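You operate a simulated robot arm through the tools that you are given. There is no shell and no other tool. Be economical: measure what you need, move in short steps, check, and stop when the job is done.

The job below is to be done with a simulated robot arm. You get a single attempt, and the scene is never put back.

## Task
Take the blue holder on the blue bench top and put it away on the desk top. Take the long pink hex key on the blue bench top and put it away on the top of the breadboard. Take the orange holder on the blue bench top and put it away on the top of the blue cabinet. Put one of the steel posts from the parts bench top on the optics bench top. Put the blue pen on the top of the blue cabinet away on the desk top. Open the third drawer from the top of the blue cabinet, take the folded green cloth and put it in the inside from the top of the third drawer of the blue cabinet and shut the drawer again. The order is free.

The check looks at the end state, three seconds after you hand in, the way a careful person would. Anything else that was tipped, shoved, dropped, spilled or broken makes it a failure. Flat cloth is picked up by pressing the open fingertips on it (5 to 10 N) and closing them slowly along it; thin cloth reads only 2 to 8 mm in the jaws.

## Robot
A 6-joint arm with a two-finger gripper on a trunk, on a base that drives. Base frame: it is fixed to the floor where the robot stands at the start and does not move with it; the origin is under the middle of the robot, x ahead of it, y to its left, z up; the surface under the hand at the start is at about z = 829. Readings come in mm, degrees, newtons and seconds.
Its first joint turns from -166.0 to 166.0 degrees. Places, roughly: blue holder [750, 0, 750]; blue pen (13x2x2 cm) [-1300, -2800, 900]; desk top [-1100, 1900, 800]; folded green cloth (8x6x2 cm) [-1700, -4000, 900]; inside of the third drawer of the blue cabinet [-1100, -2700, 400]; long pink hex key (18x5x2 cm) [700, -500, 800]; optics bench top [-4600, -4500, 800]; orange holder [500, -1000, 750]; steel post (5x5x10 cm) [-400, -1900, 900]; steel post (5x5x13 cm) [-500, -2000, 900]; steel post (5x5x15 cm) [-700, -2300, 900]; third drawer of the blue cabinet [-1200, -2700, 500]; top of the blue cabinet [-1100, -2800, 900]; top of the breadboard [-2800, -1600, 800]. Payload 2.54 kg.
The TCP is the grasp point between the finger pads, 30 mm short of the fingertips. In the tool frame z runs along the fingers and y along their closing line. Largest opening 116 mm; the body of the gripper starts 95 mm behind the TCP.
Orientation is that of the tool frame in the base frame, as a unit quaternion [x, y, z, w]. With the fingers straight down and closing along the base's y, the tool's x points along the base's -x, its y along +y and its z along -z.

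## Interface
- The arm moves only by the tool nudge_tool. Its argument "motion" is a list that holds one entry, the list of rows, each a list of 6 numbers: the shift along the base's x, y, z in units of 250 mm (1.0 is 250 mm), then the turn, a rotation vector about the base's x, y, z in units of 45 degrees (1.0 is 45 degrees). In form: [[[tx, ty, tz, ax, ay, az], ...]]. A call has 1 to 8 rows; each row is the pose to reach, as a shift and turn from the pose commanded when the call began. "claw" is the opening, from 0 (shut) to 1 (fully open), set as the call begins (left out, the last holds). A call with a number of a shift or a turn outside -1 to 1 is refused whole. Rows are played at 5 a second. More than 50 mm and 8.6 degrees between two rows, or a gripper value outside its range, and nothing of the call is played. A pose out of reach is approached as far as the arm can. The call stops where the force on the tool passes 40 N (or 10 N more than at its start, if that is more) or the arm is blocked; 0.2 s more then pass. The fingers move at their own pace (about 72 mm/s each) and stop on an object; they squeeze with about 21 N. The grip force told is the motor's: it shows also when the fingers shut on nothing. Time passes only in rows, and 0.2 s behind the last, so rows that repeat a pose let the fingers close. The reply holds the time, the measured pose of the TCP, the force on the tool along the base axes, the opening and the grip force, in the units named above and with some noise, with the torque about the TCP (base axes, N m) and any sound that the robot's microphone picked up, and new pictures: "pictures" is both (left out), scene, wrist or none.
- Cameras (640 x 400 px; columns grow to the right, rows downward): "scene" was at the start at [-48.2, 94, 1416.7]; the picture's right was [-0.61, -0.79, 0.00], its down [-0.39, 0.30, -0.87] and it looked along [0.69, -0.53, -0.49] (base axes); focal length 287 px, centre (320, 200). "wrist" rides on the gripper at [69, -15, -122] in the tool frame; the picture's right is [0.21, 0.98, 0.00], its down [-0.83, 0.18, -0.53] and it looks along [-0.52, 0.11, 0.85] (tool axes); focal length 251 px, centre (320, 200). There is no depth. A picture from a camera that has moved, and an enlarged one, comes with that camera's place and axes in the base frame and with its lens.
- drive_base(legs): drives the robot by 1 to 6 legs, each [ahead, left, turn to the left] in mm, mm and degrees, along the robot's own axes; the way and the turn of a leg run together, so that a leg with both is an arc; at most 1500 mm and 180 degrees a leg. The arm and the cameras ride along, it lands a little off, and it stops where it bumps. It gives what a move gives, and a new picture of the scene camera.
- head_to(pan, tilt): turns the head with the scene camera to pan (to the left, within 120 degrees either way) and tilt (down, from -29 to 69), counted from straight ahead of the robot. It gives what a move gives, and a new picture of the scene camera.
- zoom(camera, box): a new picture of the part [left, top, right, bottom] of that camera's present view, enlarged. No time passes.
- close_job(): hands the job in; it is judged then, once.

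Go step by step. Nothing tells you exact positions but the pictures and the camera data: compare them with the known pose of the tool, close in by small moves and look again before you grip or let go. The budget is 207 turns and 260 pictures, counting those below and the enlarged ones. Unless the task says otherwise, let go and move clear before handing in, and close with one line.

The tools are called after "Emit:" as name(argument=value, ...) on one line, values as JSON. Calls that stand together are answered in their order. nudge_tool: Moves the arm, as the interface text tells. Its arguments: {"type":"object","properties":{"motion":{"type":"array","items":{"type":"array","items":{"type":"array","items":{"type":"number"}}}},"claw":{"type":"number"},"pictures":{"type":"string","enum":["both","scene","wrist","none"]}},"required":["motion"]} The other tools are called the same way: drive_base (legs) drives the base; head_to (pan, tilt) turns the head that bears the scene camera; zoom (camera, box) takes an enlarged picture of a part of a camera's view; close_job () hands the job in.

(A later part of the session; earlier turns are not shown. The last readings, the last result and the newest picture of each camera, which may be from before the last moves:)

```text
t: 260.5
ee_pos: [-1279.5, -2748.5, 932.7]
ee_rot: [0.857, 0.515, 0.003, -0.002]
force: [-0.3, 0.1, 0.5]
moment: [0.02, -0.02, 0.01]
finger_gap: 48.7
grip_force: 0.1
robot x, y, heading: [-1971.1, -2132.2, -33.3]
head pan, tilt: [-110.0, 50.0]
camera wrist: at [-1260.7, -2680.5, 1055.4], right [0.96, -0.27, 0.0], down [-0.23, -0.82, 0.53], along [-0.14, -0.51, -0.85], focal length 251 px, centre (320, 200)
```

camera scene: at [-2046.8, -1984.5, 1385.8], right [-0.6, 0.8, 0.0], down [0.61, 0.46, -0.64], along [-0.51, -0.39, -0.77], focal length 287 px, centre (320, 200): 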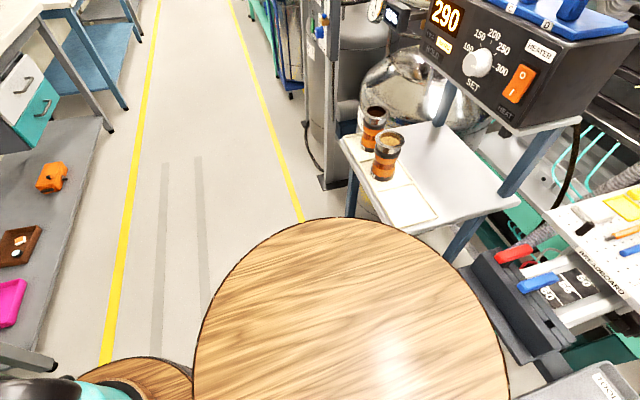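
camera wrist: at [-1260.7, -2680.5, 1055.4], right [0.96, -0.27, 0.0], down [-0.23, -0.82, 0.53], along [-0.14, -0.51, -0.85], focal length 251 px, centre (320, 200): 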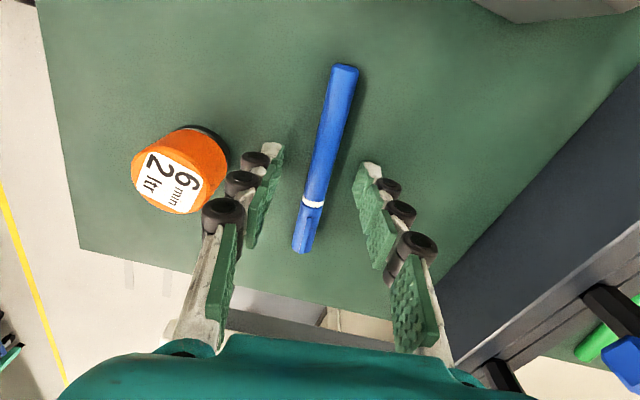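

Emit:
nudge_tool(motion=[[[0, 0, -0.02, 0, 0, 0], [0, 0, -0.024, 0, 0, 0]]], pictures="none")

Emit:
nudge_tool(motion=[[[0, 0, 0, 0, 0, 0], [0, 0, 0, 0, 0, 0], [0, 0, 0, 0, 0, 0]]], claw=0, pictures="wrist")

```text
t: 261.3
ee_pos: [-1279.2, -2749.5, 929.2]
ee_rot: [0.857, 0.516, 0.003, -0.001]
force: [-2.7, 1.3, 17.6]
moment: [-0.04, 0.25, -0.03]
finger_gap: 15.2
grip_force: 10.4
robot x, y, heading: [-1968.8, -2129.2, -33.0]
head pan, tilt: [-110.0, 50.0]
stopped in row 2: the force on the tool passed its limit at 46 N (the readings are from after the stop); the commanded pose is now the measured one
```

```text
t: 262.1
ee_pos: [-1279.1, -2749.1, 927.5]
ee_rot: [0.857, 0.516, 0.003, 0.0]
force: [-4.9, 2.8, 28.9]
moment: [-0.15, 0.26, -0.03]
finger_gap: 14.8
grip_force: 20.8
robot x, y, heading: [-1967.1, -2130.0, -33.1]
head pan, tilt: [-110.0, 50.0]
camera wrist: at [-1261.5, -2680.7, 1051.1], right [0.96, -0.27, 0.0], down [-0.23, -0.82, 0.53], along [-0.14, -0.51, -0.85], focal length 251 px, centre (320, 200)
```

wrist: 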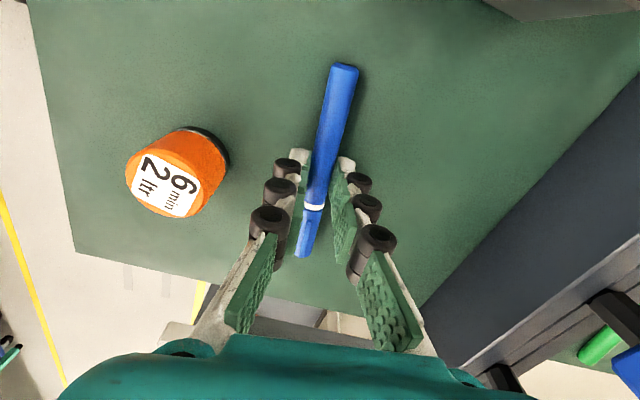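

The pen is gripped (15 mm). I'll lift it and check.

Emit:
nudge_tool(motion=[[[0, 0, 0.06, 0, 0, 0], [0, 0, 0.2, 0, 0, 0], [0, 0, 0.38, 0, 0, 0], [0, 0, 0.56, 0, 0, 0], [-0.08, 0.06, 0.7, 0, 0, 0], [-0.2, 0.15, 0.8, 0, 0, 0], [-0.34, 0.25, 0.86, 0, 0, 0]]], pictures="wrist")

```text
t: 263.7
ee_pos: [-1361.5, -2686.7, 1142.5]
ee_rot: [0.857, 0.516, 0.004, -0.001]
force: [0.6, -0.5, -1.0]
moment: [0.07, 0.02, -0.01]
finger_gap: 14.8
grip_force: 21.2
robot x, y, heading: [-1964.4, -2131.2, -33.4]
head pan, tilt: [-110.0, 50.0]
camera wrist: at [-1344.8, -2617.9, 1263.9], right [0.96, -0.27, 0.0], down [-0.23, -0.82, 0.53], along [-0.14, -0.51, -0.85], focal length 251 px, centre (320, 200)
```

wrist: 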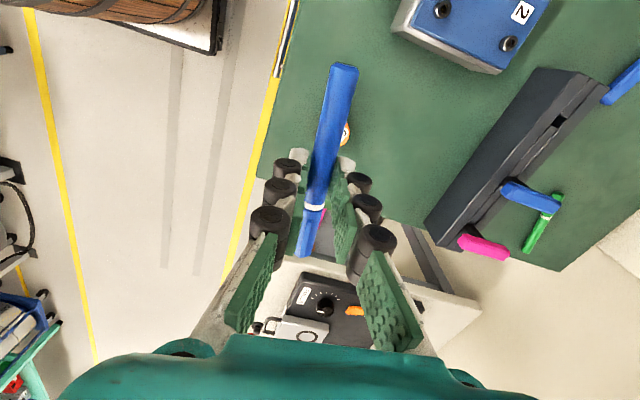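

The pen is held. I'll tuck the hand in and drive back along the aisle to the desk.

Emit:
nudge_tool(motion=[[[-0.07, 0.15, 0, 0, 0, 0], [-0.14, 0.3, 0, 0, 0, 0], [-0.21, 0.45, 0, 0, 0, 0], [-0.28, 0.6, 0, 0, 0, 0], [-0.35, 0.76, 0, 0, 0, 0], [-0.4, 0.91, 0, 0, 0, 0]]], pictures="none")

Emit:
head_to(pan=60, tilt=30)

Emit:
drive_base(legs=[[80, 0, 0], [0, 1250, 0], [0, 1200, 0]])

```text
t: 265.1
ee_pos: [-1464.3, -2460.2, 1141.9]
ee_rot: [0.857, 0.515, 0.004, -0.002]
force: [1.3, -0.6, -0.9]
moment: [0.02, 0.04, 0.01]
finger_gap: 14.4
grip_force: 21.1
robot x, y, heading: [-1966.1, -2127.1, -32.8]
head pan, tilt: [-110.0, 50.0]
```

```text
t: 267.6
ee_pos: [-1464.5, -2460.2, 1141.6]
ee_rot: [0.856, 0.516, 0.005, -0.001]
force: [0.0, 0.1, 0.0]
moment: [-0.01, 0.02, -0.01]
finger_gap: 14.4
grip_force: 20.8
robot x, y, heading: [-1964.9, -2128.5, -33.0]
head pan, tilt: [60.0, 30.0]
camera scene: at [-1904.4, -1897.4, 1415.4], right [0.45, -0.89, 0.0], down [-0.45, -0.23, -0.87], along [0.77, 0.39, -0.5], focal length 287 px, centre (320, 200)
```

scene: 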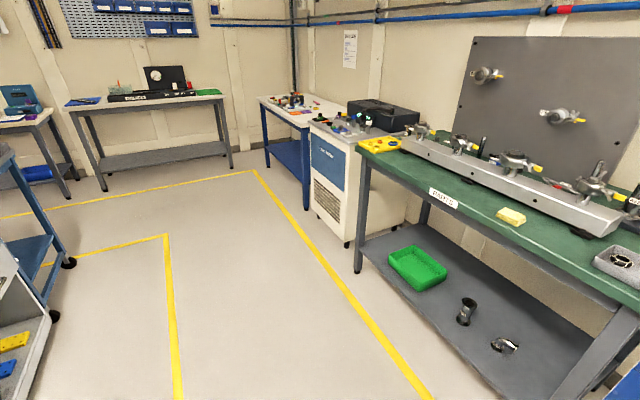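

```text
t: 280.2
ee_pos: [-59.1, -497.4, 1142.1]
ee_rot: [0.862, 0.508, 0.003, -0.001]
force: [-0.1, 1.0, -0.4]
moment: [0.0, 0.05, -0.02]
finger_gap: 14.6
grip_force: 20.9
robot x, y, heading: [-553.7, -157.6, -34.2]
head pan, tilt: [60.0, 30.0]
camera scene: at [-488.7, 73.4, 1415.4], right [0.44, -0.9, 0.0], down [-0.45, -0.22, -0.87], along [0.78, 0.38, -0.5], focal length 287 px, centre (320, 200)
```

scene: 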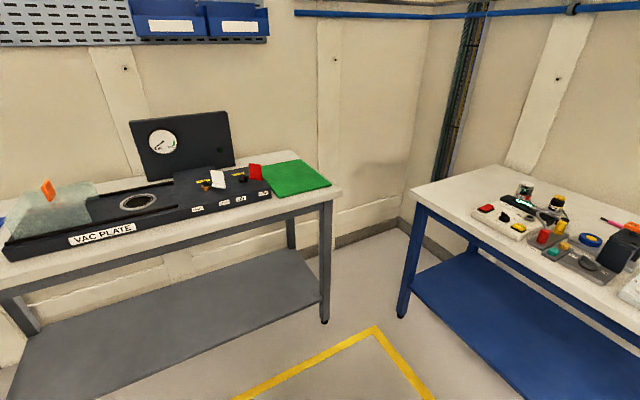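

Emit:
drive_base(legs=[[-32, 552, 0], [0, 0, 91.2], [60, 0, 0], [0, 1080, 0]])

Emit:
head_to(pan=15, tilt=42)

```text
t: 292.9
ee_pos: [-839.1, 1431.8, 1142.1]
ee_rot: [0.215, 0.977, 0.001, -0.003]
force: [-0.5, 0.5, -0.4]
moment: [-0.01, 0.01, 0.01]
finger_gap: 14.8
grip_force: 21.6
robot x, y, heading: [-1141.8, 912.0, 60.2]
head pan, tilt: [60.0, 30.0]
camera scene: at [-1378.0, 961.3, 1415.4], right [0.87, 0.5, 0.0], down [0.25, -0.43, -0.87], along [-0.43, 0.75, -0.5], focal length 287 px, centre (320, 200)
```

scene: 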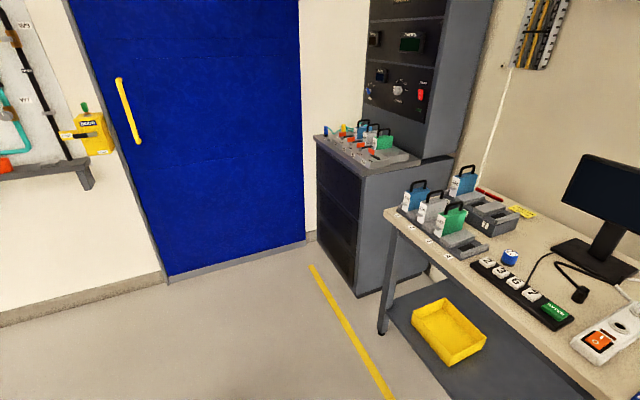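

```text
t: 294.0
ee_pos: [-840.0, 1431.7, 1142.9]
ee_rot: [0.215, 0.977, 0.001, -0.002]
force: [-0.1, 0.9, -0.8]
moment: [0.02, -0.01, 0.02]
finger_gap: 14.8
grip_force: 21.3
robot x, y, heading: [-1139.4, 910.7, 60.2]
head pan, tilt: [15.0, 42.0]
camera scene: at [-1311.2, 963.8, 1397.1], right [0.97, -0.26, 0.0], down [-0.17, -0.65, -0.74], along [0.19, 0.72, -0.67], focal length 287 px, centre (320, 200)
```

scene: 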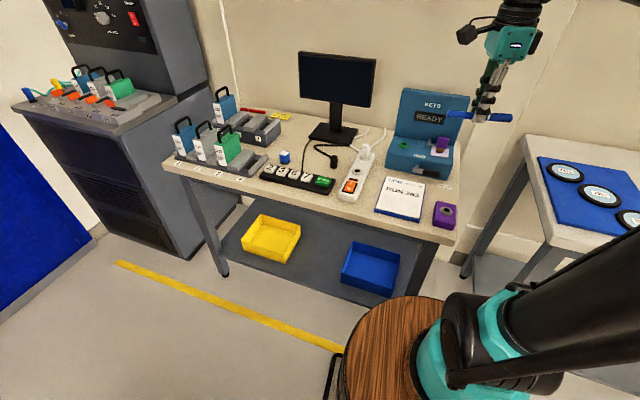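

I'm at the desk. I'll enlarge it to choose a place for the pen.

Emit:
zoom(camera="scene", box=[230, 110, 470, 250])

```text
2.67 times, centred on (350, 180) of scene
camera zoom: at [-1311.2, 963.8, 1397.1], right [0.97, -0.26, 0.0], down [-0.17, -0.65, -0.74], along [0.19, 0.72, -0.67], focal length 766 px, centre (240, 253)
```

zoom: 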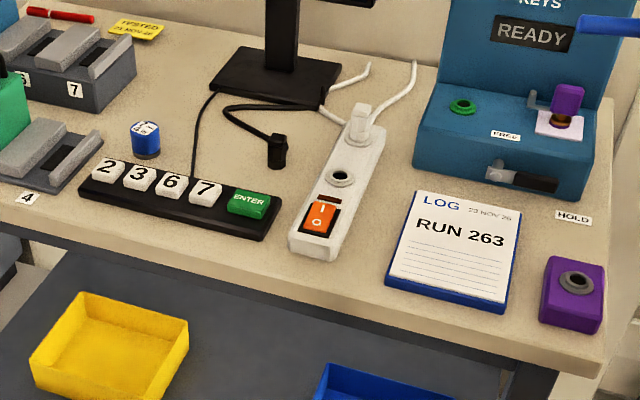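

There is a gap of about 85 mm between the power strip and the log pad; the pen fits there lengthwise at about (-958, 1627). I'll move over and turn the pen parallel to the strip.

Emit:
nudge_tool(motion=[[[-0.04, 0.07, 0, 0, 0, 0.15], [-0.08, 0.13, 0, 0, 0, 0.3], [-0.12, 0.2, 0, 0, 0, 0.45], [-0.16, 0.26, 0, 0, 0, 0.6], [-0.2, 0.33, 0, 0, 0, 0.75], [-0.24, 0.39, 0, 0, 0, 0.898]]], pictures="none")

Emit:
nudge_tool(motion=[[[-0.04, 0.07, 0, 0, 0, 0.15], [-0.08, 0.13, -0.05, 0, 0, 0.3], [-0.12, 0.2, -0.12, 0, 0, 0.45], [-0.16, 0.26, -0.22, 0, 0, 0.6], [-0.2, 0.33, -0.34, 0, 0, 0.75], [-0.23, 0.39, -0.46, 0, 0, 0.898]]], pictures="wrist")

```text
t: 295.4
ee_pos: [-899.9, 1529.3, 1142.2]
ee_rot: [-0.137, 0.991, 0.001, -0.004]
force: [0.2, -0.5, 0.5]
moment: [0.03, -0.01, -0.01]
finger_gap: 14.6
grip_force: 21.1
robot x, y, heading: [-1142.6, 910.5, 60.0]
head pan, tilt: [15.0, 42.0]
```

```text
t: 296.8
ee_pos: [-957.3, 1626.8, 1028.9]
ee_rot: [-0.47, 0.882, -0.001, -0.003]
force: [0.3, 0.5, -1.0]
moment: [0.03, 0.02, -0.01]
finger_gap: 14.9
grip_force: 21.5
robot x, y, heading: [-1139.0, 911.9, 59.9]
head pan, tilt: [15.0, 42.0]
camera wrist: at [-984.1, 1562.5, 1150.3], right [-0.93, 0.37, 0.0], down [0.31, 0.79, 0.53], along [0.19, 0.49, -0.85], focal length 251 px, centre (320, 200)
```

wrist: 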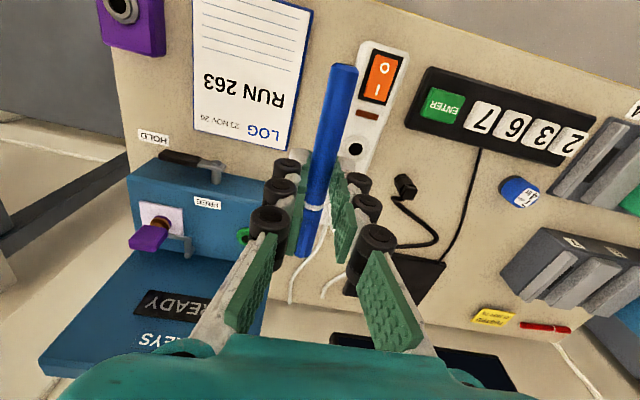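

The line-up is good. I'll shift 6 mm towards the strip and lower the pen.

Emit:
nudge_tool(motion=[[[-0.022, 0.009, -0.18, 0, 0, 0], [-0.022, 0.009, -0.36, 0, 0, 0], [-0.022, 0.009, -0.54, 0, 0, 0], [-0.022, 0.009, -0.68, 0, 0, 0], [-0.022, 0.009, -0.78, 0, 0, 0]]], pictures="wrist")

```text
t: 298.0
ee_pos: [-961.9, 1630.5, 835.1]
ee_rot: [-0.47, 0.883, -0.001, -0.004]
force: [1.0, -0.3, -0.6]
moment: [0.01, -0.03, 0.04]
finger_gap: 14.8
grip_force: 21.3
robot x, y, heading: [-1145.9, 913.4, 60.1]
head pan, tilt: [15.0, 42.0]
camera wrist: at [-988.4, 1565.6, 955.9], right [-0.93, 0.37, 0.0], down [0.31, 0.79, 0.53], along [0.19, 0.49, -0.85], focal length 251 px, centre (320, 200)
```

wrist: 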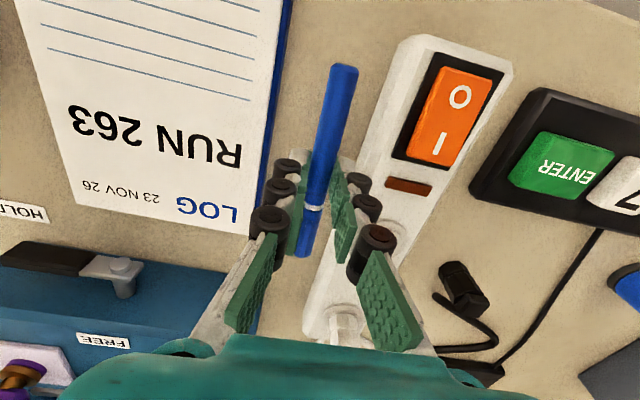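

Emit:
nudge_tool(motion=[[[0.03, -0.012, 0, 0, 0, 0], [0.03, -0.012, -0.03, 0, 0, 0]]], pictures="none")

Emit:
nudge_tool(motion=[[[0, 0, -0.02, 0, 0, 0], [0, 0, -0.02, 0, 0, 0]]], pictures="none")

Emit:
nudge_tool(motion=[[[0, 0, -0.016, 0, 0, 0], [0, 0, -0.016, 0, 0, 0]]], pictures="wrist")

```text
t: 298.6
ee_pos: [-955.9, 1626.6, 825.6]
ee_rot: [-0.47, 0.883, -0.001, -0.003]
force: [0.3, -0.3, -1.0]
moment: [-0.01, 0.04, 0.01]
finger_gap: 14.8
grip_force: 21.0
robot x, y, heading: [-1146.5, 916.6, 60.1]
head pan, tilt: [15.0, 42.0]
```

```text
t: 299.2
ee_pos: [-954.7, 1625.9, 820.5]
ee_rot: [-0.469, 0.883, 0.0, -0.003]
force: [-0.6, -0.3, -0.3]
moment: [0.0, 0.02, 0.03]
finger_gap: 14.7
grip_force: 21.4
robot x, y, heading: [-1144.2, 910.3, 60.1]
head pan, tilt: [15.0, 42.0]
```

```text
t: 299.8
ee_pos: [-955.1, 1626.0, 817.2]
ee_rot: [-0.47, 0.883, -0.001, -0.004]
force: [0.3, 0.0, 0.2]
moment: [0.03, 0.0, 0.01]
finger_gap: 14.8
grip_force: 21.1
robot x, y, heading: [-1141.1, 916.8, 59.9]
head pan, tilt: [15.0, 42.0]
camera wrist: at [-982.1, 1561.4, 938.7], right [-0.93, 0.37, 0.0], down [0.31, 0.79, 0.53], along [0.19, 0.49, -0.85], focal length 251 px, centre (320, 200)
```

wrist: 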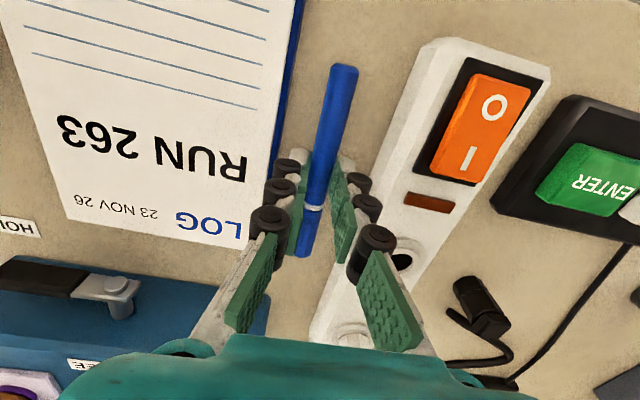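

Emit:
nudge_tool(motion=[[[0, 0, -0.012, 0, 0, 0], [0, 0, -0.012, 0, 0, 0]]], pictures="none")

Emit:
nudge_tool(motion=[[[0, 0, -0.012, 0, 0, 0], [0, 0, -0.012, 0, 0, 0]]], pictures="none")

Emit:
nudge_tool(motion=[[[0, 0, -0.012, 0, 0, 0], [0, 0, -0.012, 0, 0, 0]]], pictures="none")

```text
t: 300.4
ee_pos: [-955.6, 1625.5, 812.8]
ee_rot: [-0.47, 0.883, -0.001, -0.003]
force: [0.5, 0.4, -0.3]
moment: [0.03, -0.01, -0.01]
finger_gap: 14.8
grip_force: 21.4
robot x, y, heading: [-1143.0, 913.0, 60.0]
head pan, tilt: [15.0, 42.0]
```

```text
t: 301.0
ee_pos: [-955.7, 1626.7, 811.6]
ee_rot: [-0.47, 0.883, -0.002, -0.004]
force: [0.2, -0.1, -0.4]
moment: [0.01, 0.01, -0.02]
finger_gap: 14.5
grip_force: 20.8
robot x, y, heading: [-1140.5, 911.0, 60.1]
head pan, tilt: [15.0, 42.0]
```

```text
t: 301.4
ee_pos: [-955.5, 1627.0, 809.2]
ee_rot: [-0.47, 0.883, -0.001, -0.003]
force: [-2.6, -5.2, 21.8]
moment: [-0.01, -0.04, -0.06]
finger_gap: 14.6
grip_force: 21.3
robot x, y, heading: [-1147.0, 910.0, 59.8]
head pan, tilt: [15.0, 42.0]
stopped in row 2: the force on the tool passed its limit at 48 N (the readings are from after the stop); the commanded pose is now the measured one
```

The desk is reached. I'll open slightly and rise.

Emit:
nudge_tool(motion=[[[0, 0, 0.006, 0, 0, 0], [0, 0, 0.008, 0, 0, 0]]], pictures="none")

Emit:
nudge_tool(motion=[[[0, 0, 0.005, 0, 0, 0], [0, 0, 0.012, 0, 0, 0]]], claw=0.25, pictures="wrist")

Emit:
nudge_tool(motion=[[[0, 0, 0.1, 0, 0, 0], [0, 0, 0.25, 0, 0, 0], [0, 0, 0.42, 0, 0, 0], [0, 0, 0.6, 0, 0, 0], [0, 0, 0.78, 0, 0, 0], [0, 0, 0.95, 0, 0, 0]]], pictures="wrist")

```text
t: 302.1
ee_pos: [-955.9, 1627.2, 811.0]
ee_rot: [-0.47, 0.883, 0.0, -0.003]
force: [0.1, 0.6, 0.4]
moment: [0.0, 0.04, 0.0]
finger_gap: 14.7
grip_force: 21.3
robot x, y, heading: [-1147.5, 915.8, 60.3]
head pan, tilt: [15.0, 42.0]
```

```text
t: 302.6
ee_pos: [-956.7, 1627.0, 813.3]
ee_rot: [-0.47, 0.883, 0.0, -0.003]
force: [-0.1, 0.0, -1.0]
moment: [0.0, 0.01, 0.01]
finger_gap: 29.1
grip_force: 0.1
robot x, y, heading: [-1140.6, 911.5, 59.8]
head pan, tilt: [15.0, 42.0]
camera wrist: at [-982.4, 1562.3, 935.4], right [-0.93, 0.37, 0.0], down [0.31, 0.79, 0.53], along [0.19, 0.49, -0.85], focal length 251 px, centre (320, 200)
```

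wrist: 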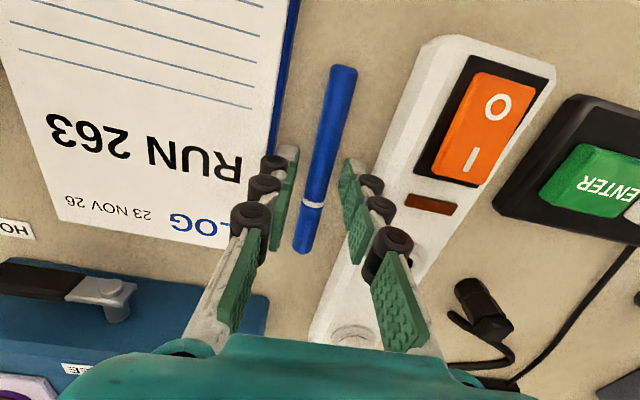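

```text
t: 304.1
ee_pos: [-954.3, 1626.8, 1049.5]
ee_rot: [-0.47, 0.883, 0.0, -0.003]
force: [0.3, -0.4, 0.0]
moment: [0.0, -0.01, -0.02]
finger_gap: 29.0
grip_force: 0.1
robot x, y, heading: [-1138.9, 912.8, 60.0]
head pan, tilt: [15.0, 42.0]
camera wrist: at [-981.8, 1563.5, 1170.6], right [-0.93, 0.37, 0.0], down [0.31, 0.79, 0.53], along [0.19, 0.49, -0.85], focal length 251 px, centre (320, 200)
```

wrist: 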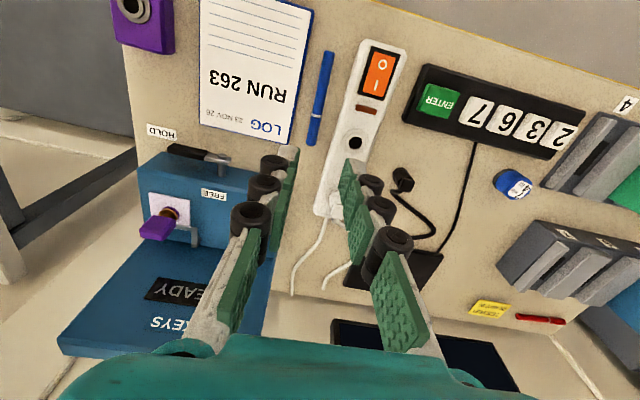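

The pen lies on the desk between the strip and the pad. Next is the pink hex key: I'll tuck the hand in and drive back to the blue bench.

Emit:
nudge_tool(motion=[[[0.07, -0.17, 0.06, 0, 0, 0], [0.14, -0.34, 0.12, 0, 0, 0], [0.21, -0.51, 0.18, 0, 0, 0], [0.28, -0.68, 0.24, 0, 0, 0], [0.36, -0.84, 0.24, 0, 0, 0], [0.4, -0.95, 0.24, 0, 0, 0]]], pictures="none")

Emit:
head_to(pan=15, tilt=35)

Emit:
drive_base(legs=[[0, -1050, 0], [0, 0, -97], [400, -139, 0]])

```text
t: 305.4
ee_pos: [-854.8, 1386.9, 1107.4]
ee_rot: [-0.47, 0.883, 0.0, -0.003]
force: [-0.4, 0.8, -0.6]
moment: [0.0, 0.0, 0.0]
finger_gap: 29.1
grip_force: 0.0
robot x, y, heading: [-1146.7, 912.8, 60.0]
head pan, tilt: [15.0, 42.0]
```

```text
t: 306.1
ee_pos: [-855.0, 1387.6, 1108.6]
ee_rot: [-0.47, 0.883, -0.001, -0.003]
force: [-0.1, 0.4, 0.2]
moment: [-0.02, -0.03, 0.04]
finger_gap: 29.1
grip_force: 0.1
robot x, y, heading: [-1146.6, 915.3, 60.0]
head pan, tilt: [15.0, 35.0]
camera scene: at [-1310.0, 968.0, 1407.5], right [0.97, -0.26, 0.0], down [-0.15, -0.55, -0.82], along [0.21, 0.79, -0.57], focal length 287 px, centre (320, 200)
```

scene: 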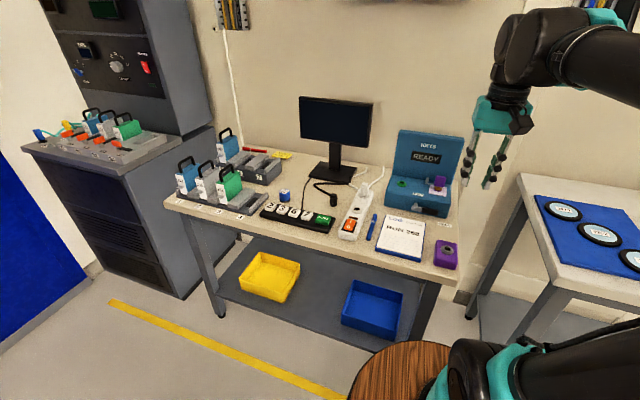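

```text
t: 317.8
ee_pos: [451.0, -284.9, 1108.8]
ee_rot: [0.342, 0.94, 0.002, -0.002]
force: [0.7, -0.3, 0.6]
moment: [-0.03, -0.01, -0.01]
finger_gap: 29.0
grip_force: 0.0
robot x, y, heading: [10.2, 55.1, -36.1]
head pan, tilt: [15.0, 35.0]
camera scene: at [81.0, 211.3, 1407.6], right [-0.36, -0.93, 0.0], down [-0.54, 0.21, -0.82], along [0.76, -0.29, -0.57], focal length 287 px, centre (320, 200)
```

scene: 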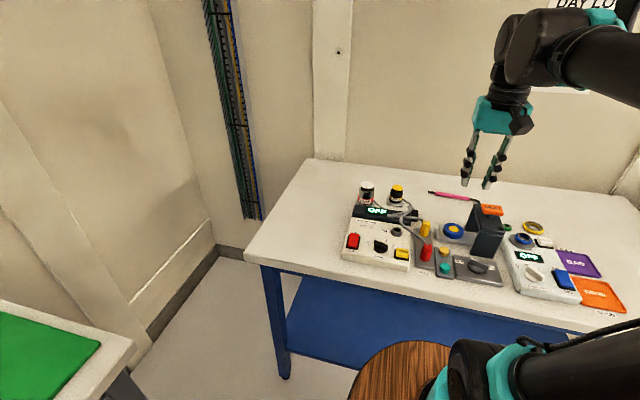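

The pink hex key is behind the black seat block at about (705, -515). I'll enlarge it.

Emit:
zoom(camera="scene", box=[400, 165, 544, 255])

Emit:
nudge_tool(motion=[[[0.12, -0.1, 0, 0, 0, 0], [0.24, -0.2, 0, 0, 0, 0], [0.36, -0.3, 0, 0, 0, 0], [0.48, -0.4, 0, 0, 0, 0], [0.6, -0.5, 0, 0, 0, 0]]], claw=0.6, pictures="wrist")

```text
4.44 times, centred on (472, 210) of scene
camera zoom: at [81.0, 211.3, 1407.6], right [-0.36, -0.93, 0.0], down [-0.54, 0.21, -0.82], along [0.76, -0.29, -0.57], focal length 1277 px, centre (-356, 156)
```

zoom: 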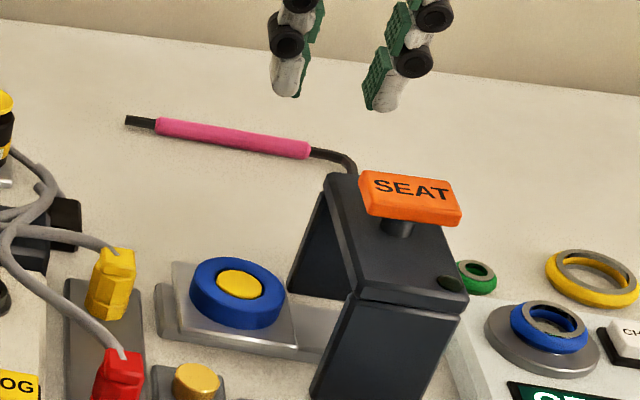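

```text
t: 319.0
ee_pos: [600.1, -409.3, 1107.9]
ee_rot: [0.342, 0.94, 0.001, -0.002]
force: [-1.1, 0.8, 0.6]
moment: [-0.03, -0.05, -0.03]
finger_gap: 69.9
grip_force: 0.0
robot x, y, heading: [8.0, 48.8, -35.8]
head pan, tilt: [15.0, 35.0]
camera wrist: at [537.2, -376.0, 1230.3], right [0.46, 0.89, 0.0], down [0.75, -0.39, 0.53], along [0.47, -0.24, -0.85], focal length 251 px, centre (320, 200)
```

wrist: 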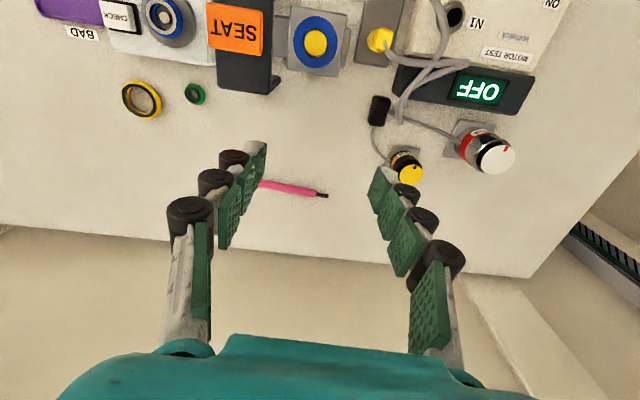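

I'll position over the pink sleeve's middle at about (701, -535), turning the fingers to close across it.

Emit:
nudge_tool(motion=[[[0.03, -0.04, 0, 0, 0, -0.165], [0.07, -0.08, 0, 0, 0, -0.33], [0.1, -0.13, 0, 0, 0, -0.495], [0.14, -0.17, 0, 0, 0, -0.66], [0.17, -0.21, 0, 0, 0, -0.825], [0.2, -0.25, 0, 0, 0, -0.99]]], pictures="none")

Emit:
nudge_tool(motion=[[[0.03, -0.04, -0.05, 0, 0, -0.165], [0.07, -0.08, -0.12, 0, 0, -0.33], [0.1, -0.13, -0.22, 0, 0, -0.495], [0.14, -0.17, -0.34, 0, 0, -0.66], [0.17, -0.21, -0.46, 0, 0, -0.825], [0.2, -0.25, -0.58, 0, 0, -0.98]]], pictures="wrist")

```text
t: 320.4
ee_pos: [650.1, -474.5, 1109.3]
ee_rot: [0.672, 0.74, 0.003, -0.001]
force: [0.2, -0.1, 1.2]
moment: [0.0, 0.0, 0.03]
finger_gap: 69.6
grip_force: 0.1
robot x, y, heading: [8.4, 49.1, -36.1]
head pan, tilt: [15.0, 35.0]
```

```text
t: 321.8
ee_pos: [699.1, -533.6, 965.6]
ee_rot: [0.902, 0.432, 0.003, -0.001]
force: [0.2, 0.7, 0.0]
moment: [-0.01, -0.03, 0.02]
finger_gap: 69.5
grip_force: 0.1
robot x, y, heading: [6.0, 50.9, -36.0]
head pan, tilt: [15.0, 35.0]
camera wrist: at [729.1, -471.1, 1087.2], right [0.9, -0.44, 0.0], down [-0.38, -0.76, 0.53], along [-0.23, -0.48, -0.85], focal length 251 px, centre (320, 200)
```

wrist: 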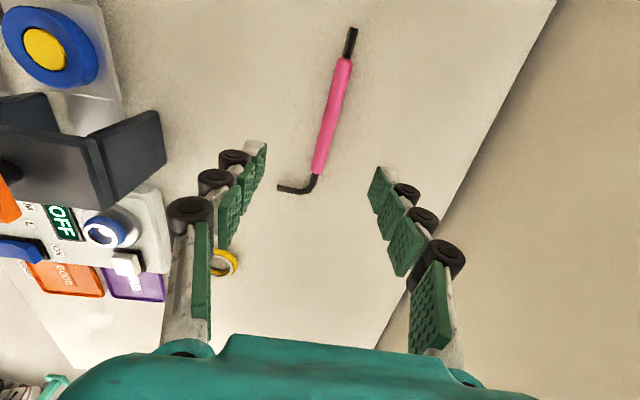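

Aligned; the sleeve is 13 mm to the right. I'll shift and go down.

Emit:
nudge_tool(motion=[[[0.048, -0.024, -0.1, 0, 0, 0], [0.048, -0.024, -0.26, 0, 0, 0], [0.048, -0.024, -0.38, 0, 0, 0], [0.048, -0.024, -0.43, 0, 0, 0], [0.048, -0.024, -0.43, 0, 0, 0]]], claw=0.45, pictures="wrist")

Emit:
nudge_tool(motion=[[[0, 0, 0, 0, 0, 0], [0, 0, 0, 0, 0, 0], [0, 0, 0, 0, 0, 0]]], claw=0, pictures="wrist")

```text
t: 323.0
ee_pos: [714.4, -540.6, 855.1]
ee_rot: [0.901, 0.433, 0.004, 0.0]
force: [-0.1, 0.1, -0.8]
moment: [-0.06, 0.01, -0.02]
finger_gap: 52.2
grip_force: 0.1
robot x, y, heading: [10.9, 50.0, -36.0]
head pan, tilt: [15.0, 35.0]
camera wrist: at [743.2, -477.1, 977.2], right [0.9, -0.44, 0.0], down [-0.38, -0.76, 0.53], along [-0.23, -0.48, -0.85], focal length 251 px, centre (320, 200)
```

wrist: 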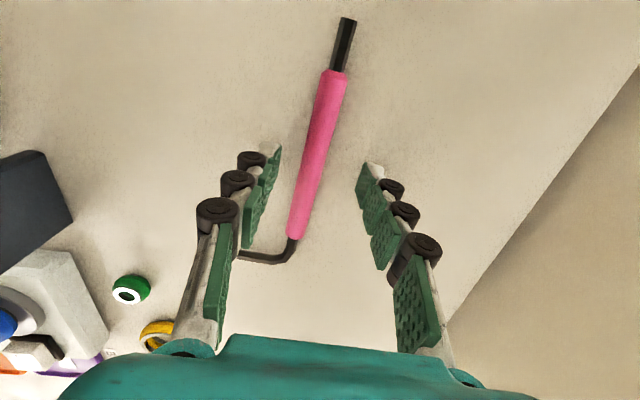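

```text
t: 323.8
ee_pos: [713.2, -541.8, 855.8]
ee_rot: [0.901, 0.434, 0.004, -0.001]
force: [0.3, 0.8, -0.6]
moment: [-0.02, -0.01, -0.03]
finger_gap: 14.2
grip_force: 21.0
robot x, y, heading: [3.2, 50.7, -36.1]
head pan, tilt: [15.0, 35.0]
camera wrist: at [743.3, -477.1, 977.4], right [0.9, -0.44, 0.0], down [-0.38, -0.76, 0.53], along [-0.23, -0.48, -0.85], focal length 251 px, centre (320, 200)
```

wrist: 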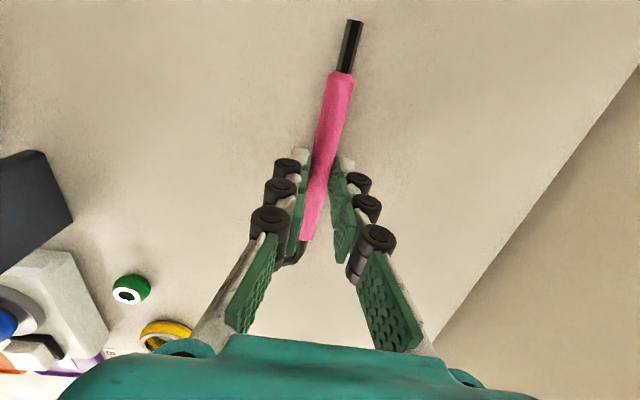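

Gripped at 14 mm. I'll lift, tuck the hand in, and drive round to the breadboard on the other side of the aisle.

Emit:
nudge_tool(motion=[[[0, 0, 0.1, 0, 0, 0], [0, 0, 0.26, 0, 0, 0], [0, 0, 0.43, 0, 0, 0], [0, 0, 0.6, 0, 0, 0], [-0.07, 0.07, 0.76, 0, 0, 0], [-0.18, 0.18, 0.88, 0, 0, 0], [-0.3, 0.3, 0.97, 0, 0, 0], [-0.43, 0.43, 1.0, 0, 0, 0]]], pictures="wrist")

Emit:
nudge_tool(motion=[[[-0.13, 0.13, 0.03, 0, 0, 0], [-0.26, 0.27, 0.06, 0, 0, 0], [-0.4, 0.4, 0.08, 0, 0, 0], [-0.53, 0.54, 0.08, 0, 0, 0]]], pictures="none")

Emit:
drive_base(legs=[[-225, 0, 0], [0, -460, 0], [0, 0, -178], [0, 1250, 0], [0, 1200, 0]])

```text
t: 325.6
ee_pos: [605.2, -433.3, 1107.1]
ee_rot: [0.901, 0.433, 0.003, 0.0]
force: [0.7, -0.3, -1.3]
moment: [0.06, 0.09, 0.0]
finger_gap: 14.1
grip_force: 20.9
robot x, y, heading: [8.7, 50.0, -35.9]
head pan, tilt: [15.0, 35.0]
camera wrist: at [634.6, -369.7, 1229.6], right [0.9, -0.44, 0.0], down [-0.38, -0.76, 0.53], along [-0.23, -0.48, -0.85], focal length 251 px, centre (320, 200)
```

wrist: 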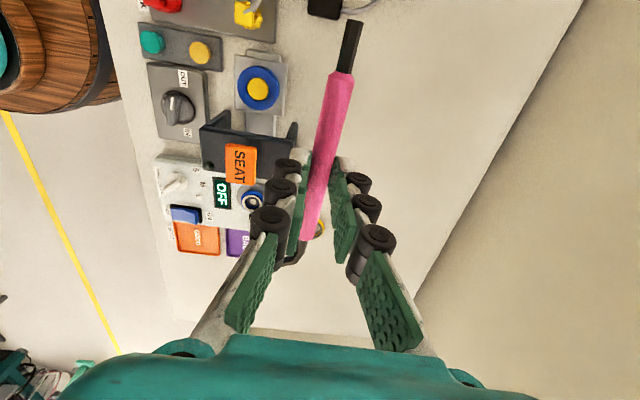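

```text
t: 326.6
ee_pos: [473.9, -298.9, 1125.6]
ee_rot: [0.901, 0.434, 0.003, 0.0]
force: [1.3, 0.2, -0.8]
moment: [-0.01, 0.01, -0.01]
finger_gap: 14.1
grip_force: 21.2
robot x, y, heading: [8.8, 50.7, -36.0]
head pan, tilt: [15.0, 35.0]
```

```text
t: 349.6
ee_pos: [-2283.5, -1900.3, 1125.8]
ee_rot: [-0.447, 0.894, 0.0, -0.003]
force: [-0.5, -0.2, -1.3]
moment: [0.01, 0.0, -0.01]
finger_gap: 14.2
grip_force: 21.0
robot x, y, heading: [-1810.0, -2234.9, 145.7]
head pan, tilt: [15.0, 35.0]
camera scene: at [-1876.4, -2398.8, 1407.6], right [0.33, 0.94, 0.0], down [0.54, -0.19, -0.82], along [-0.77, 0.27, -0.57], focal length 287 px, centre (320, 200)
```

scene: 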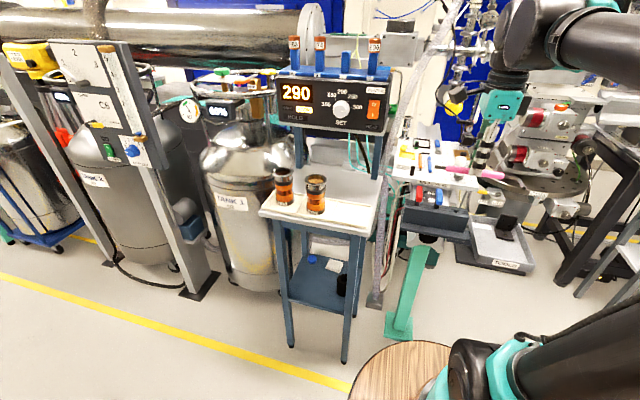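

I'm opposite the breadboard. I'll enlarge it.

Emit:
head_to(pan=-10, tilt=30)

Emit:
zoom(camera="scene", box=[160, 90, 400, 240])

```text
t: 350.5
ee_pos: [-2284.5, -1898.2, 1126.1]
ee_rot: [-0.446, 0.895, -0.001, -0.002]
force: [0.0, -0.7, -0.6]
moment: [-0.01, -0.01, 0.02]
finger_gap: 14.3
grip_force: 20.5
robot x, y, heading: [-1808.4, -2240.0, 145.7]
head pan, tilt: [-10.0, 30.0]
camera scene: at [-1858.1, -2364.7, 1415.3], right [0.7, 0.72, 0.0], down [0.36, -0.35, -0.87], along [-0.62, 0.6, -0.5], focal length 287 px, centre (320, 200)
```

scene: 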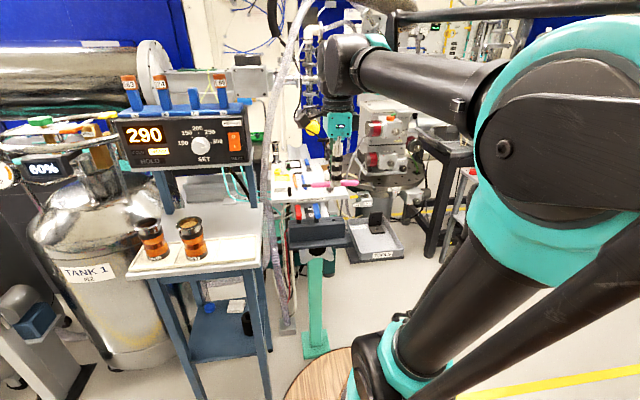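

```text
2.67 times, centred on (280, 165) of scene
camera zoom: at [-1858.1, -2364.7, 1415.3], right [0.7, 0.72, 0.0], down [0.36, -0.35, -0.87], along [-0.62, 0.6, -0.5], focal length 766 px, centre (427, 293)
```

zoom: 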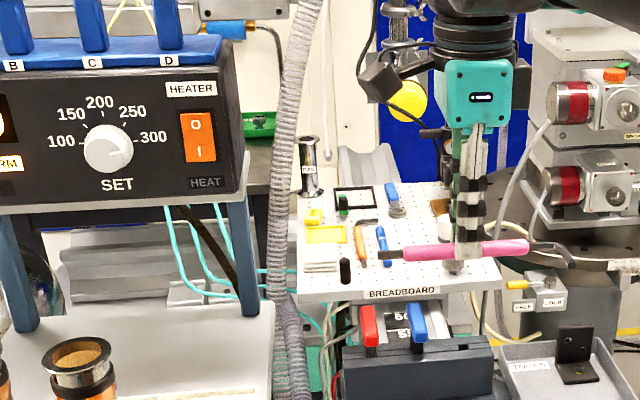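

Emit:
drive_base(legs=[[250, 0, 0]])

Emit:
nudge_tool(motion=[[[0, 0, 0, 0, 0, 0]]], pictures="wrist")

```text
t: 352.3
ee_pos: [-2465.8, -1781.4, 1126.6]
ee_rot: [-0.456, 0.89, 0.0, -0.003]
force: [-1.1, -4.3, 0.4]
moment: [0.37, -0.17, 0.02]
finger_gap: 14.3
grip_force: 20.6
robot x, y, heading: [-1984.6, -2109.6, 146.9]
head pan, tilt: [-10.0, 30.0]
camera scene: at [-2031.1, -2240.6, 1415.5], right [0.68, 0.73, 0.0], down [0.36, -0.34, -0.87], along [-0.63, 0.59, -0.5], focal length 287 px, centre (320, 200)
```

scene: 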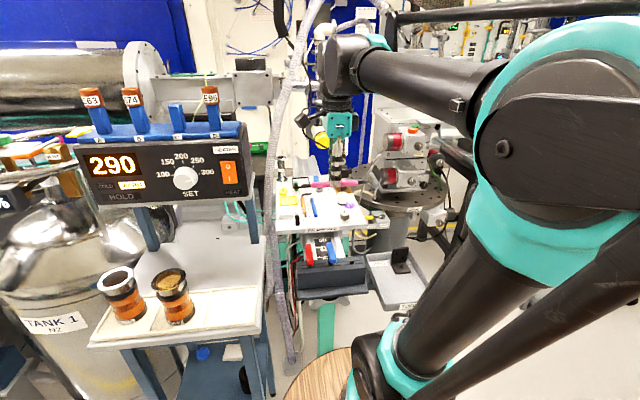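

```text
t: 352.7
ee_pos: [-2466.4, -1782.0, 1125.6]
ee_rot: [-0.456, 0.89, 0.0, -0.003]
force: [-0.2, 0.1, -0.2]
moment: [0.02, -0.01, -0.02]
finger_gap: 14.4
grip_force: 21.1
robot x, y, heading: [-1983.4, -2114.0, 147.0]
head pan, tilt: [-10.0, 30.0]
camera wrist: at [-2494.8, -1846.6, 1247.8], right [-0.92, 0.4, 0.0], down [0.34, 0.78, 0.53], along [0.21, 0.49, -0.85], focal length 251 px, centre (320, 200)
```

wrist: 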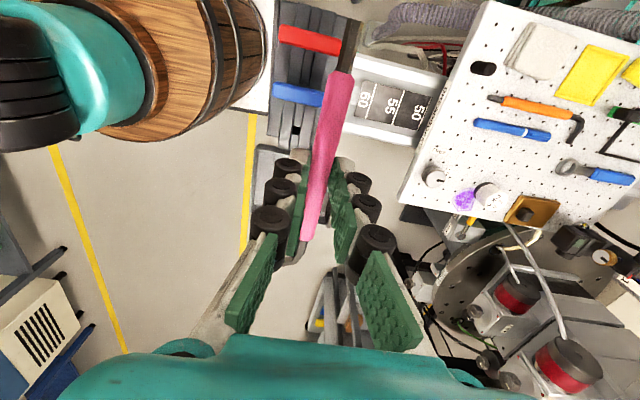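

The board's front strip looks free. I'll bring the hand nearer above it for a clearer view.

Emit:
nudge_tool(motion=[[[-0.16, 0.07, 0, 0, 0, 0], [-0.32, 0.14, 0, 0, 0, 0], [-0.46, 0.2, 0, 0, 0, 0]]], pictures="both")

```text
t: 353.5
ee_pos: [-2580.4, -1733.7, 1125.3]
ee_rot: [-0.455, 0.89, -0.001, -0.002]
force: [0.3, -0.9, 0.1]
moment: [0.04, 0.06, -0.02]
finger_gap: 14.1
grip_force: 20.8
robot x, y, heading: [-1979.6, -2108.7, 146.5]
head pan, tilt: [-10.0, 30.0]
camera scene: at [-2030.4, -2240.5, 1415.4], right [0.68, 0.73, 0.0], down [0.36, -0.34, -0.87], along [-0.63, 0.59, -0.5], focal length 287 px, centre (320, 200)
camera wrist: at [-2610.3, -1797.3, 1248.4], right [-0.92, 0.4, 0.0], down [0.34, 0.78, 0.53], along [0.21, 0.49, -0.85], focal length 251 px, centre (320, 200)
```

scene: 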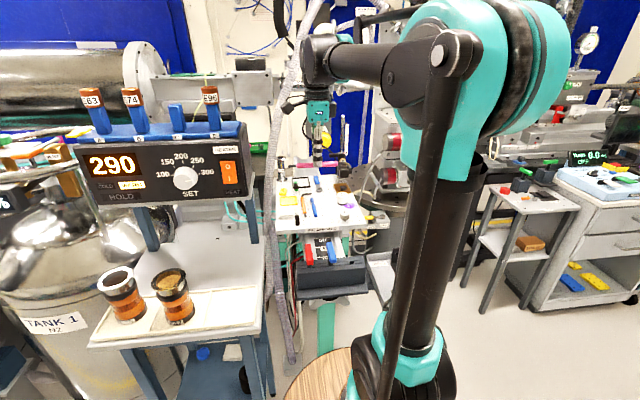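
wrist: 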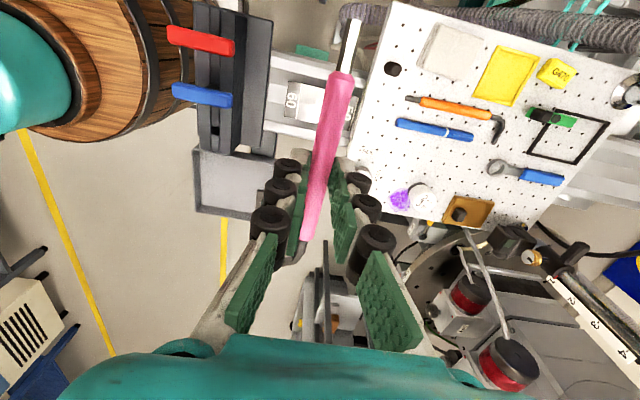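

There's a free band between the blue marker and the purple piece. I'll turn the key a quarter clockwise so it lies along that band with its short leg in the free front strip.

Emit:
nudge_tool(motion=[[[0, 0, 0, 0, 0, -0.163], [0, 0, 0, 0, 0, -0.326], [0, 0, 0, 0, 0, -0.489], [0, 0, 0, 0, 0, -0.652], [0, 0, 0, 0, 0, -0.815], [0, 0, 0, 0, 0, -0.978]]], pictures="none")

Emit:
nudge_tool(motion=[[[0, 0, 0, 0, 0, -0.163], [0, 0, 0, 0, 0, -0.326], [0, 0, 0, 0, 0, -0.489], [0, 0, 0, 0, 0, -0.652], [0, 0, 0, 0, 0, -0.815], [0, 0, 0, 0, 0, -0.978]]], pictures="wrist")

```text
t: 354.9
ee_pos: [-2580.3, -1732.8, 1126.2]
ee_rot: [-0.087, 0.996, 0.002, -0.002]
force: [0.9, -0.2, -1.2]
moment: [-0.01, 0.01, -0.02]
finger_gap: 14.3
grip_force: 20.4
robot x, y, heading: [-1983.4, -2109.3, 146.8]
head pan, tilt: [-10.0, 30.0]
```

```text
t: 356.3
ee_pos: [-2533.4, -1661.2, 1125.8]
ee_rot: [0.265, 0.964, -0.011, -0.008]
force: [-1.3, -2.3, -1.4]
moment: [0.15, -0.16, -0.03]
finger_gap: 14.2
grip_force: 21.3
out of reach, approached as far as the arm can: row 5, 6
robot x, y, heading: [-1985.4, -2109.9, 146.8]
head pan, tilt: [-10.0, 30.0]
camera wrist: at [-2597.8, -1635.7, 1249.1], right [0.31, 0.95, -0.02], down [0.81, -0.26, 0.52], along [0.49, -0.18, -0.85], focal length 251 px, centre (320, 200)
```

wrist: 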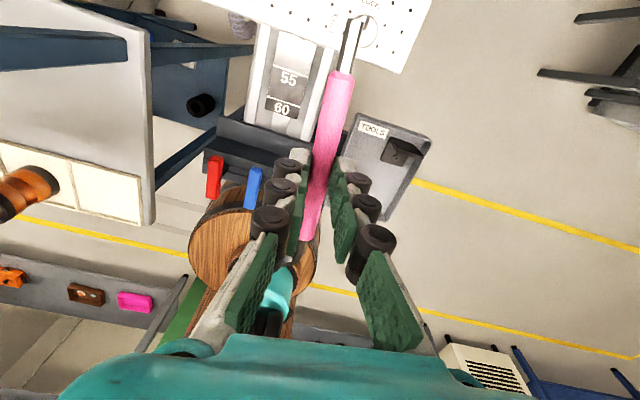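

The wrist's turn limit stopped me a little short. I'll shift the base 100 mm left, which changes the arm's direction and frees the last few degrees.

Emit:
drive_base(legs=[[0, 110, 0]])

Emit:
nudge_tool(motion=[[[-0.1, 0.1, 0, 0, 0, 0], [-0.2, 0.2, 0, 0, 0, 0], [-0.3, 0.34, 0, 0, 0, 0]]], pictures="both")

```text
t: 357.5
ee_pos: [-2592.5, -1754.5, 1125.8]
ee_rot: [0.266, 0.964, -0.011, -0.009]
force: [0.7, 0.0, -0.7]
moment: [-0.04, -0.03, -0.02]
finger_gap: 14.3
grip_force: 21.0
robot x, y, heading: [-2046.8, -2203.7, 146.5]
head pan, tilt: [-10.0, 30.0]
camera scene: at [-2092.7, -2334.8, 1415.4], right [0.69, 0.73, 0.0], down [0.36, -0.34, -0.87], along [-0.63, 0.59, -0.5], focal length 287 px, centre (320, 200)
```

scene: 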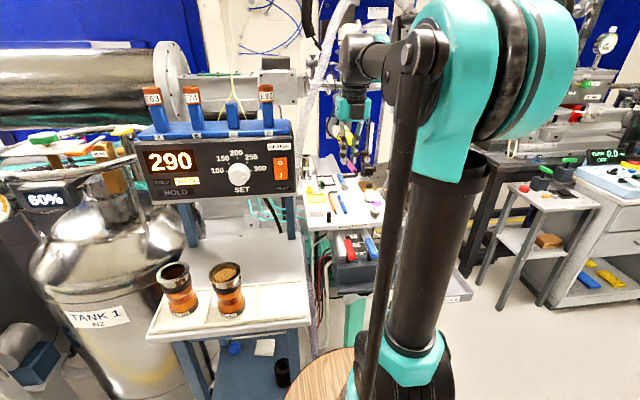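

```text
t: 358.3
ee_pos: [-2666.6, -1668.0, 1126.5]
ee_rot: [0.265, 0.964, -0.01, -0.008]
force: [0.5, -0.9, 0.4]
moment: [0.04, 0.04, -0.04]
finger_gap: 14.3
grip_force: 21.1
robot x, y, heading: [-2043.3, -2206.3, 146.9]
head pan, tilt: [-10.0, 30.0]
camera scene: at [-2092.3, -2335.2, 1415.3], right [0.69, 0.73, 0.0], down [0.36, -0.34, -0.87], along [-0.63, 0.59, -0.5], focal length 287 px, centre (320, 200)
camera wrist: at [-2732.7, -1643.0, 1249.7], right [0.31, 0.95, -0.02], down [0.81, -0.26, 0.52], along [0.49, -0.18, -0.85], focal length 251 px, centre (320, 200)
```

scene: 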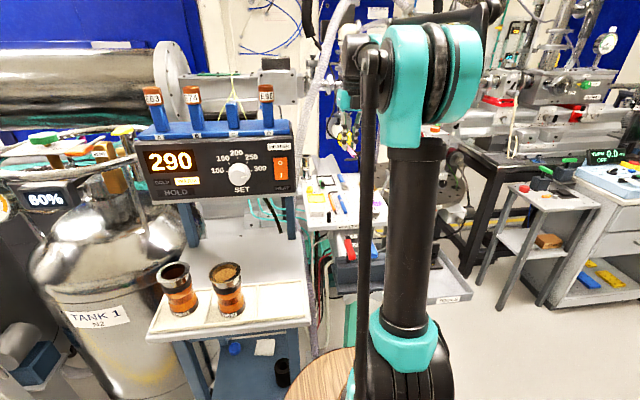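
wrist: 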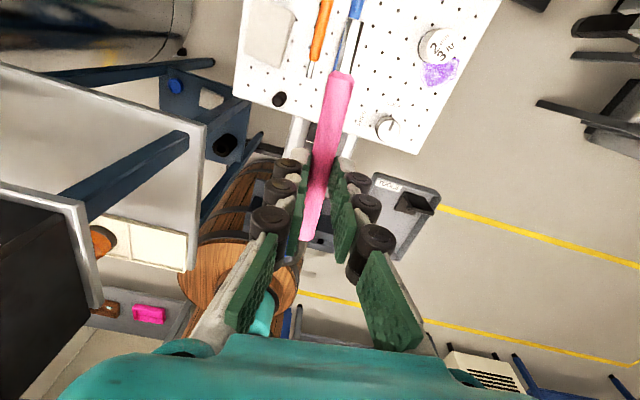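

The band for the key is straight ahead. I'll move over (-2685, -1583) and lower.

Emit:
nudge_tool(motion=[[[-0.03, 0.17, 0, 0, 0, 0], [-0.07, 0.34, 0, 0, 0, 0], [-0.07, 0.34, -0.18, 0, 0, 0], [-0.07, 0.34, -0.36, 0, 0, 0], [-0.07, 0.34, -0.54, 0, 0, 0], [-0.07, 0.34, -0.72, 0, 0, 0]]], pictures="wrist")

```text
t: 359.7
ee_pos: [-2684.7, -1584.7, 946.4]
ee_rot: [0.265, 0.964, -0.01, -0.009]
force: [0.6, 0.4, -0.8]
moment: [0.01, 0.0, 0.01]
finger_gap: 14.2
grip_force: 20.9
robot x, y, heading: [-2045.2, -2201.6, 146.9]
head pan, tilt: [-10.0, 30.0]
camera wrist: at [-2750.8, -1561.2, 1068.9], right [0.32, 0.95, -0.02], down [0.81, -0.26, 0.52], along [0.49, -0.18, -0.85], focal length 251 px, centre (320, 200)
```

wrist: 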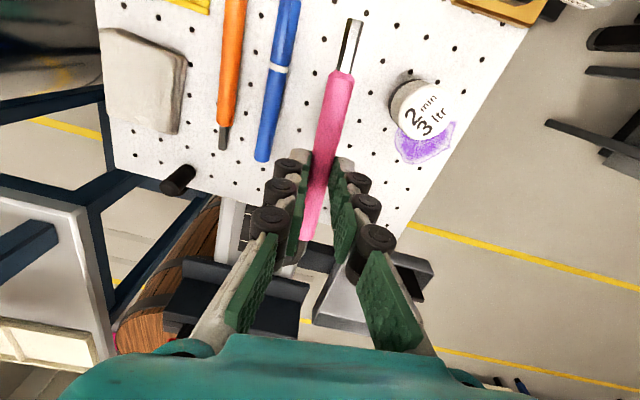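

Emit:
nudge_tool(motion=[[[-0.09, 0.03, 0, 0, 0, 0], [-0.09, 0.03, -0.14, 0, 0, 0], [-0.09, 0.03, -0.25, 0, 0, 0]]], pictures="wrist")

```text
t: 360.5
ee_pos: [-2706.3, -1579.3, 884.2]
ee_rot: [0.265, 0.964, -0.01, -0.008]
force: [0.3, -0.7, -0.1]
moment: [0.02, 0.01, 0.01]
finger_gap: 14.6
grip_force: 21.4
robot x, y, heading: [-2042.4, -2203.3, 146.6]
head pan, tilt: [-10.0, 30.0]
camera wrist: at [-2772.0, -1553.7, 1006.6], right [0.32, 0.95, -0.02], down [0.81, -0.26, 0.52], along [0.49, -0.18, -0.85], focal length 251 px, centre (320, 200)
```

wrist: 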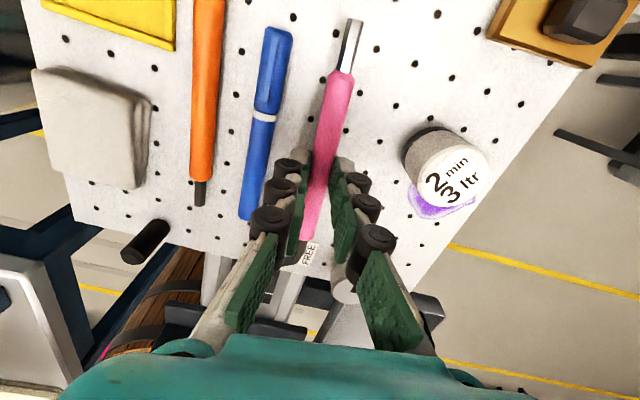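

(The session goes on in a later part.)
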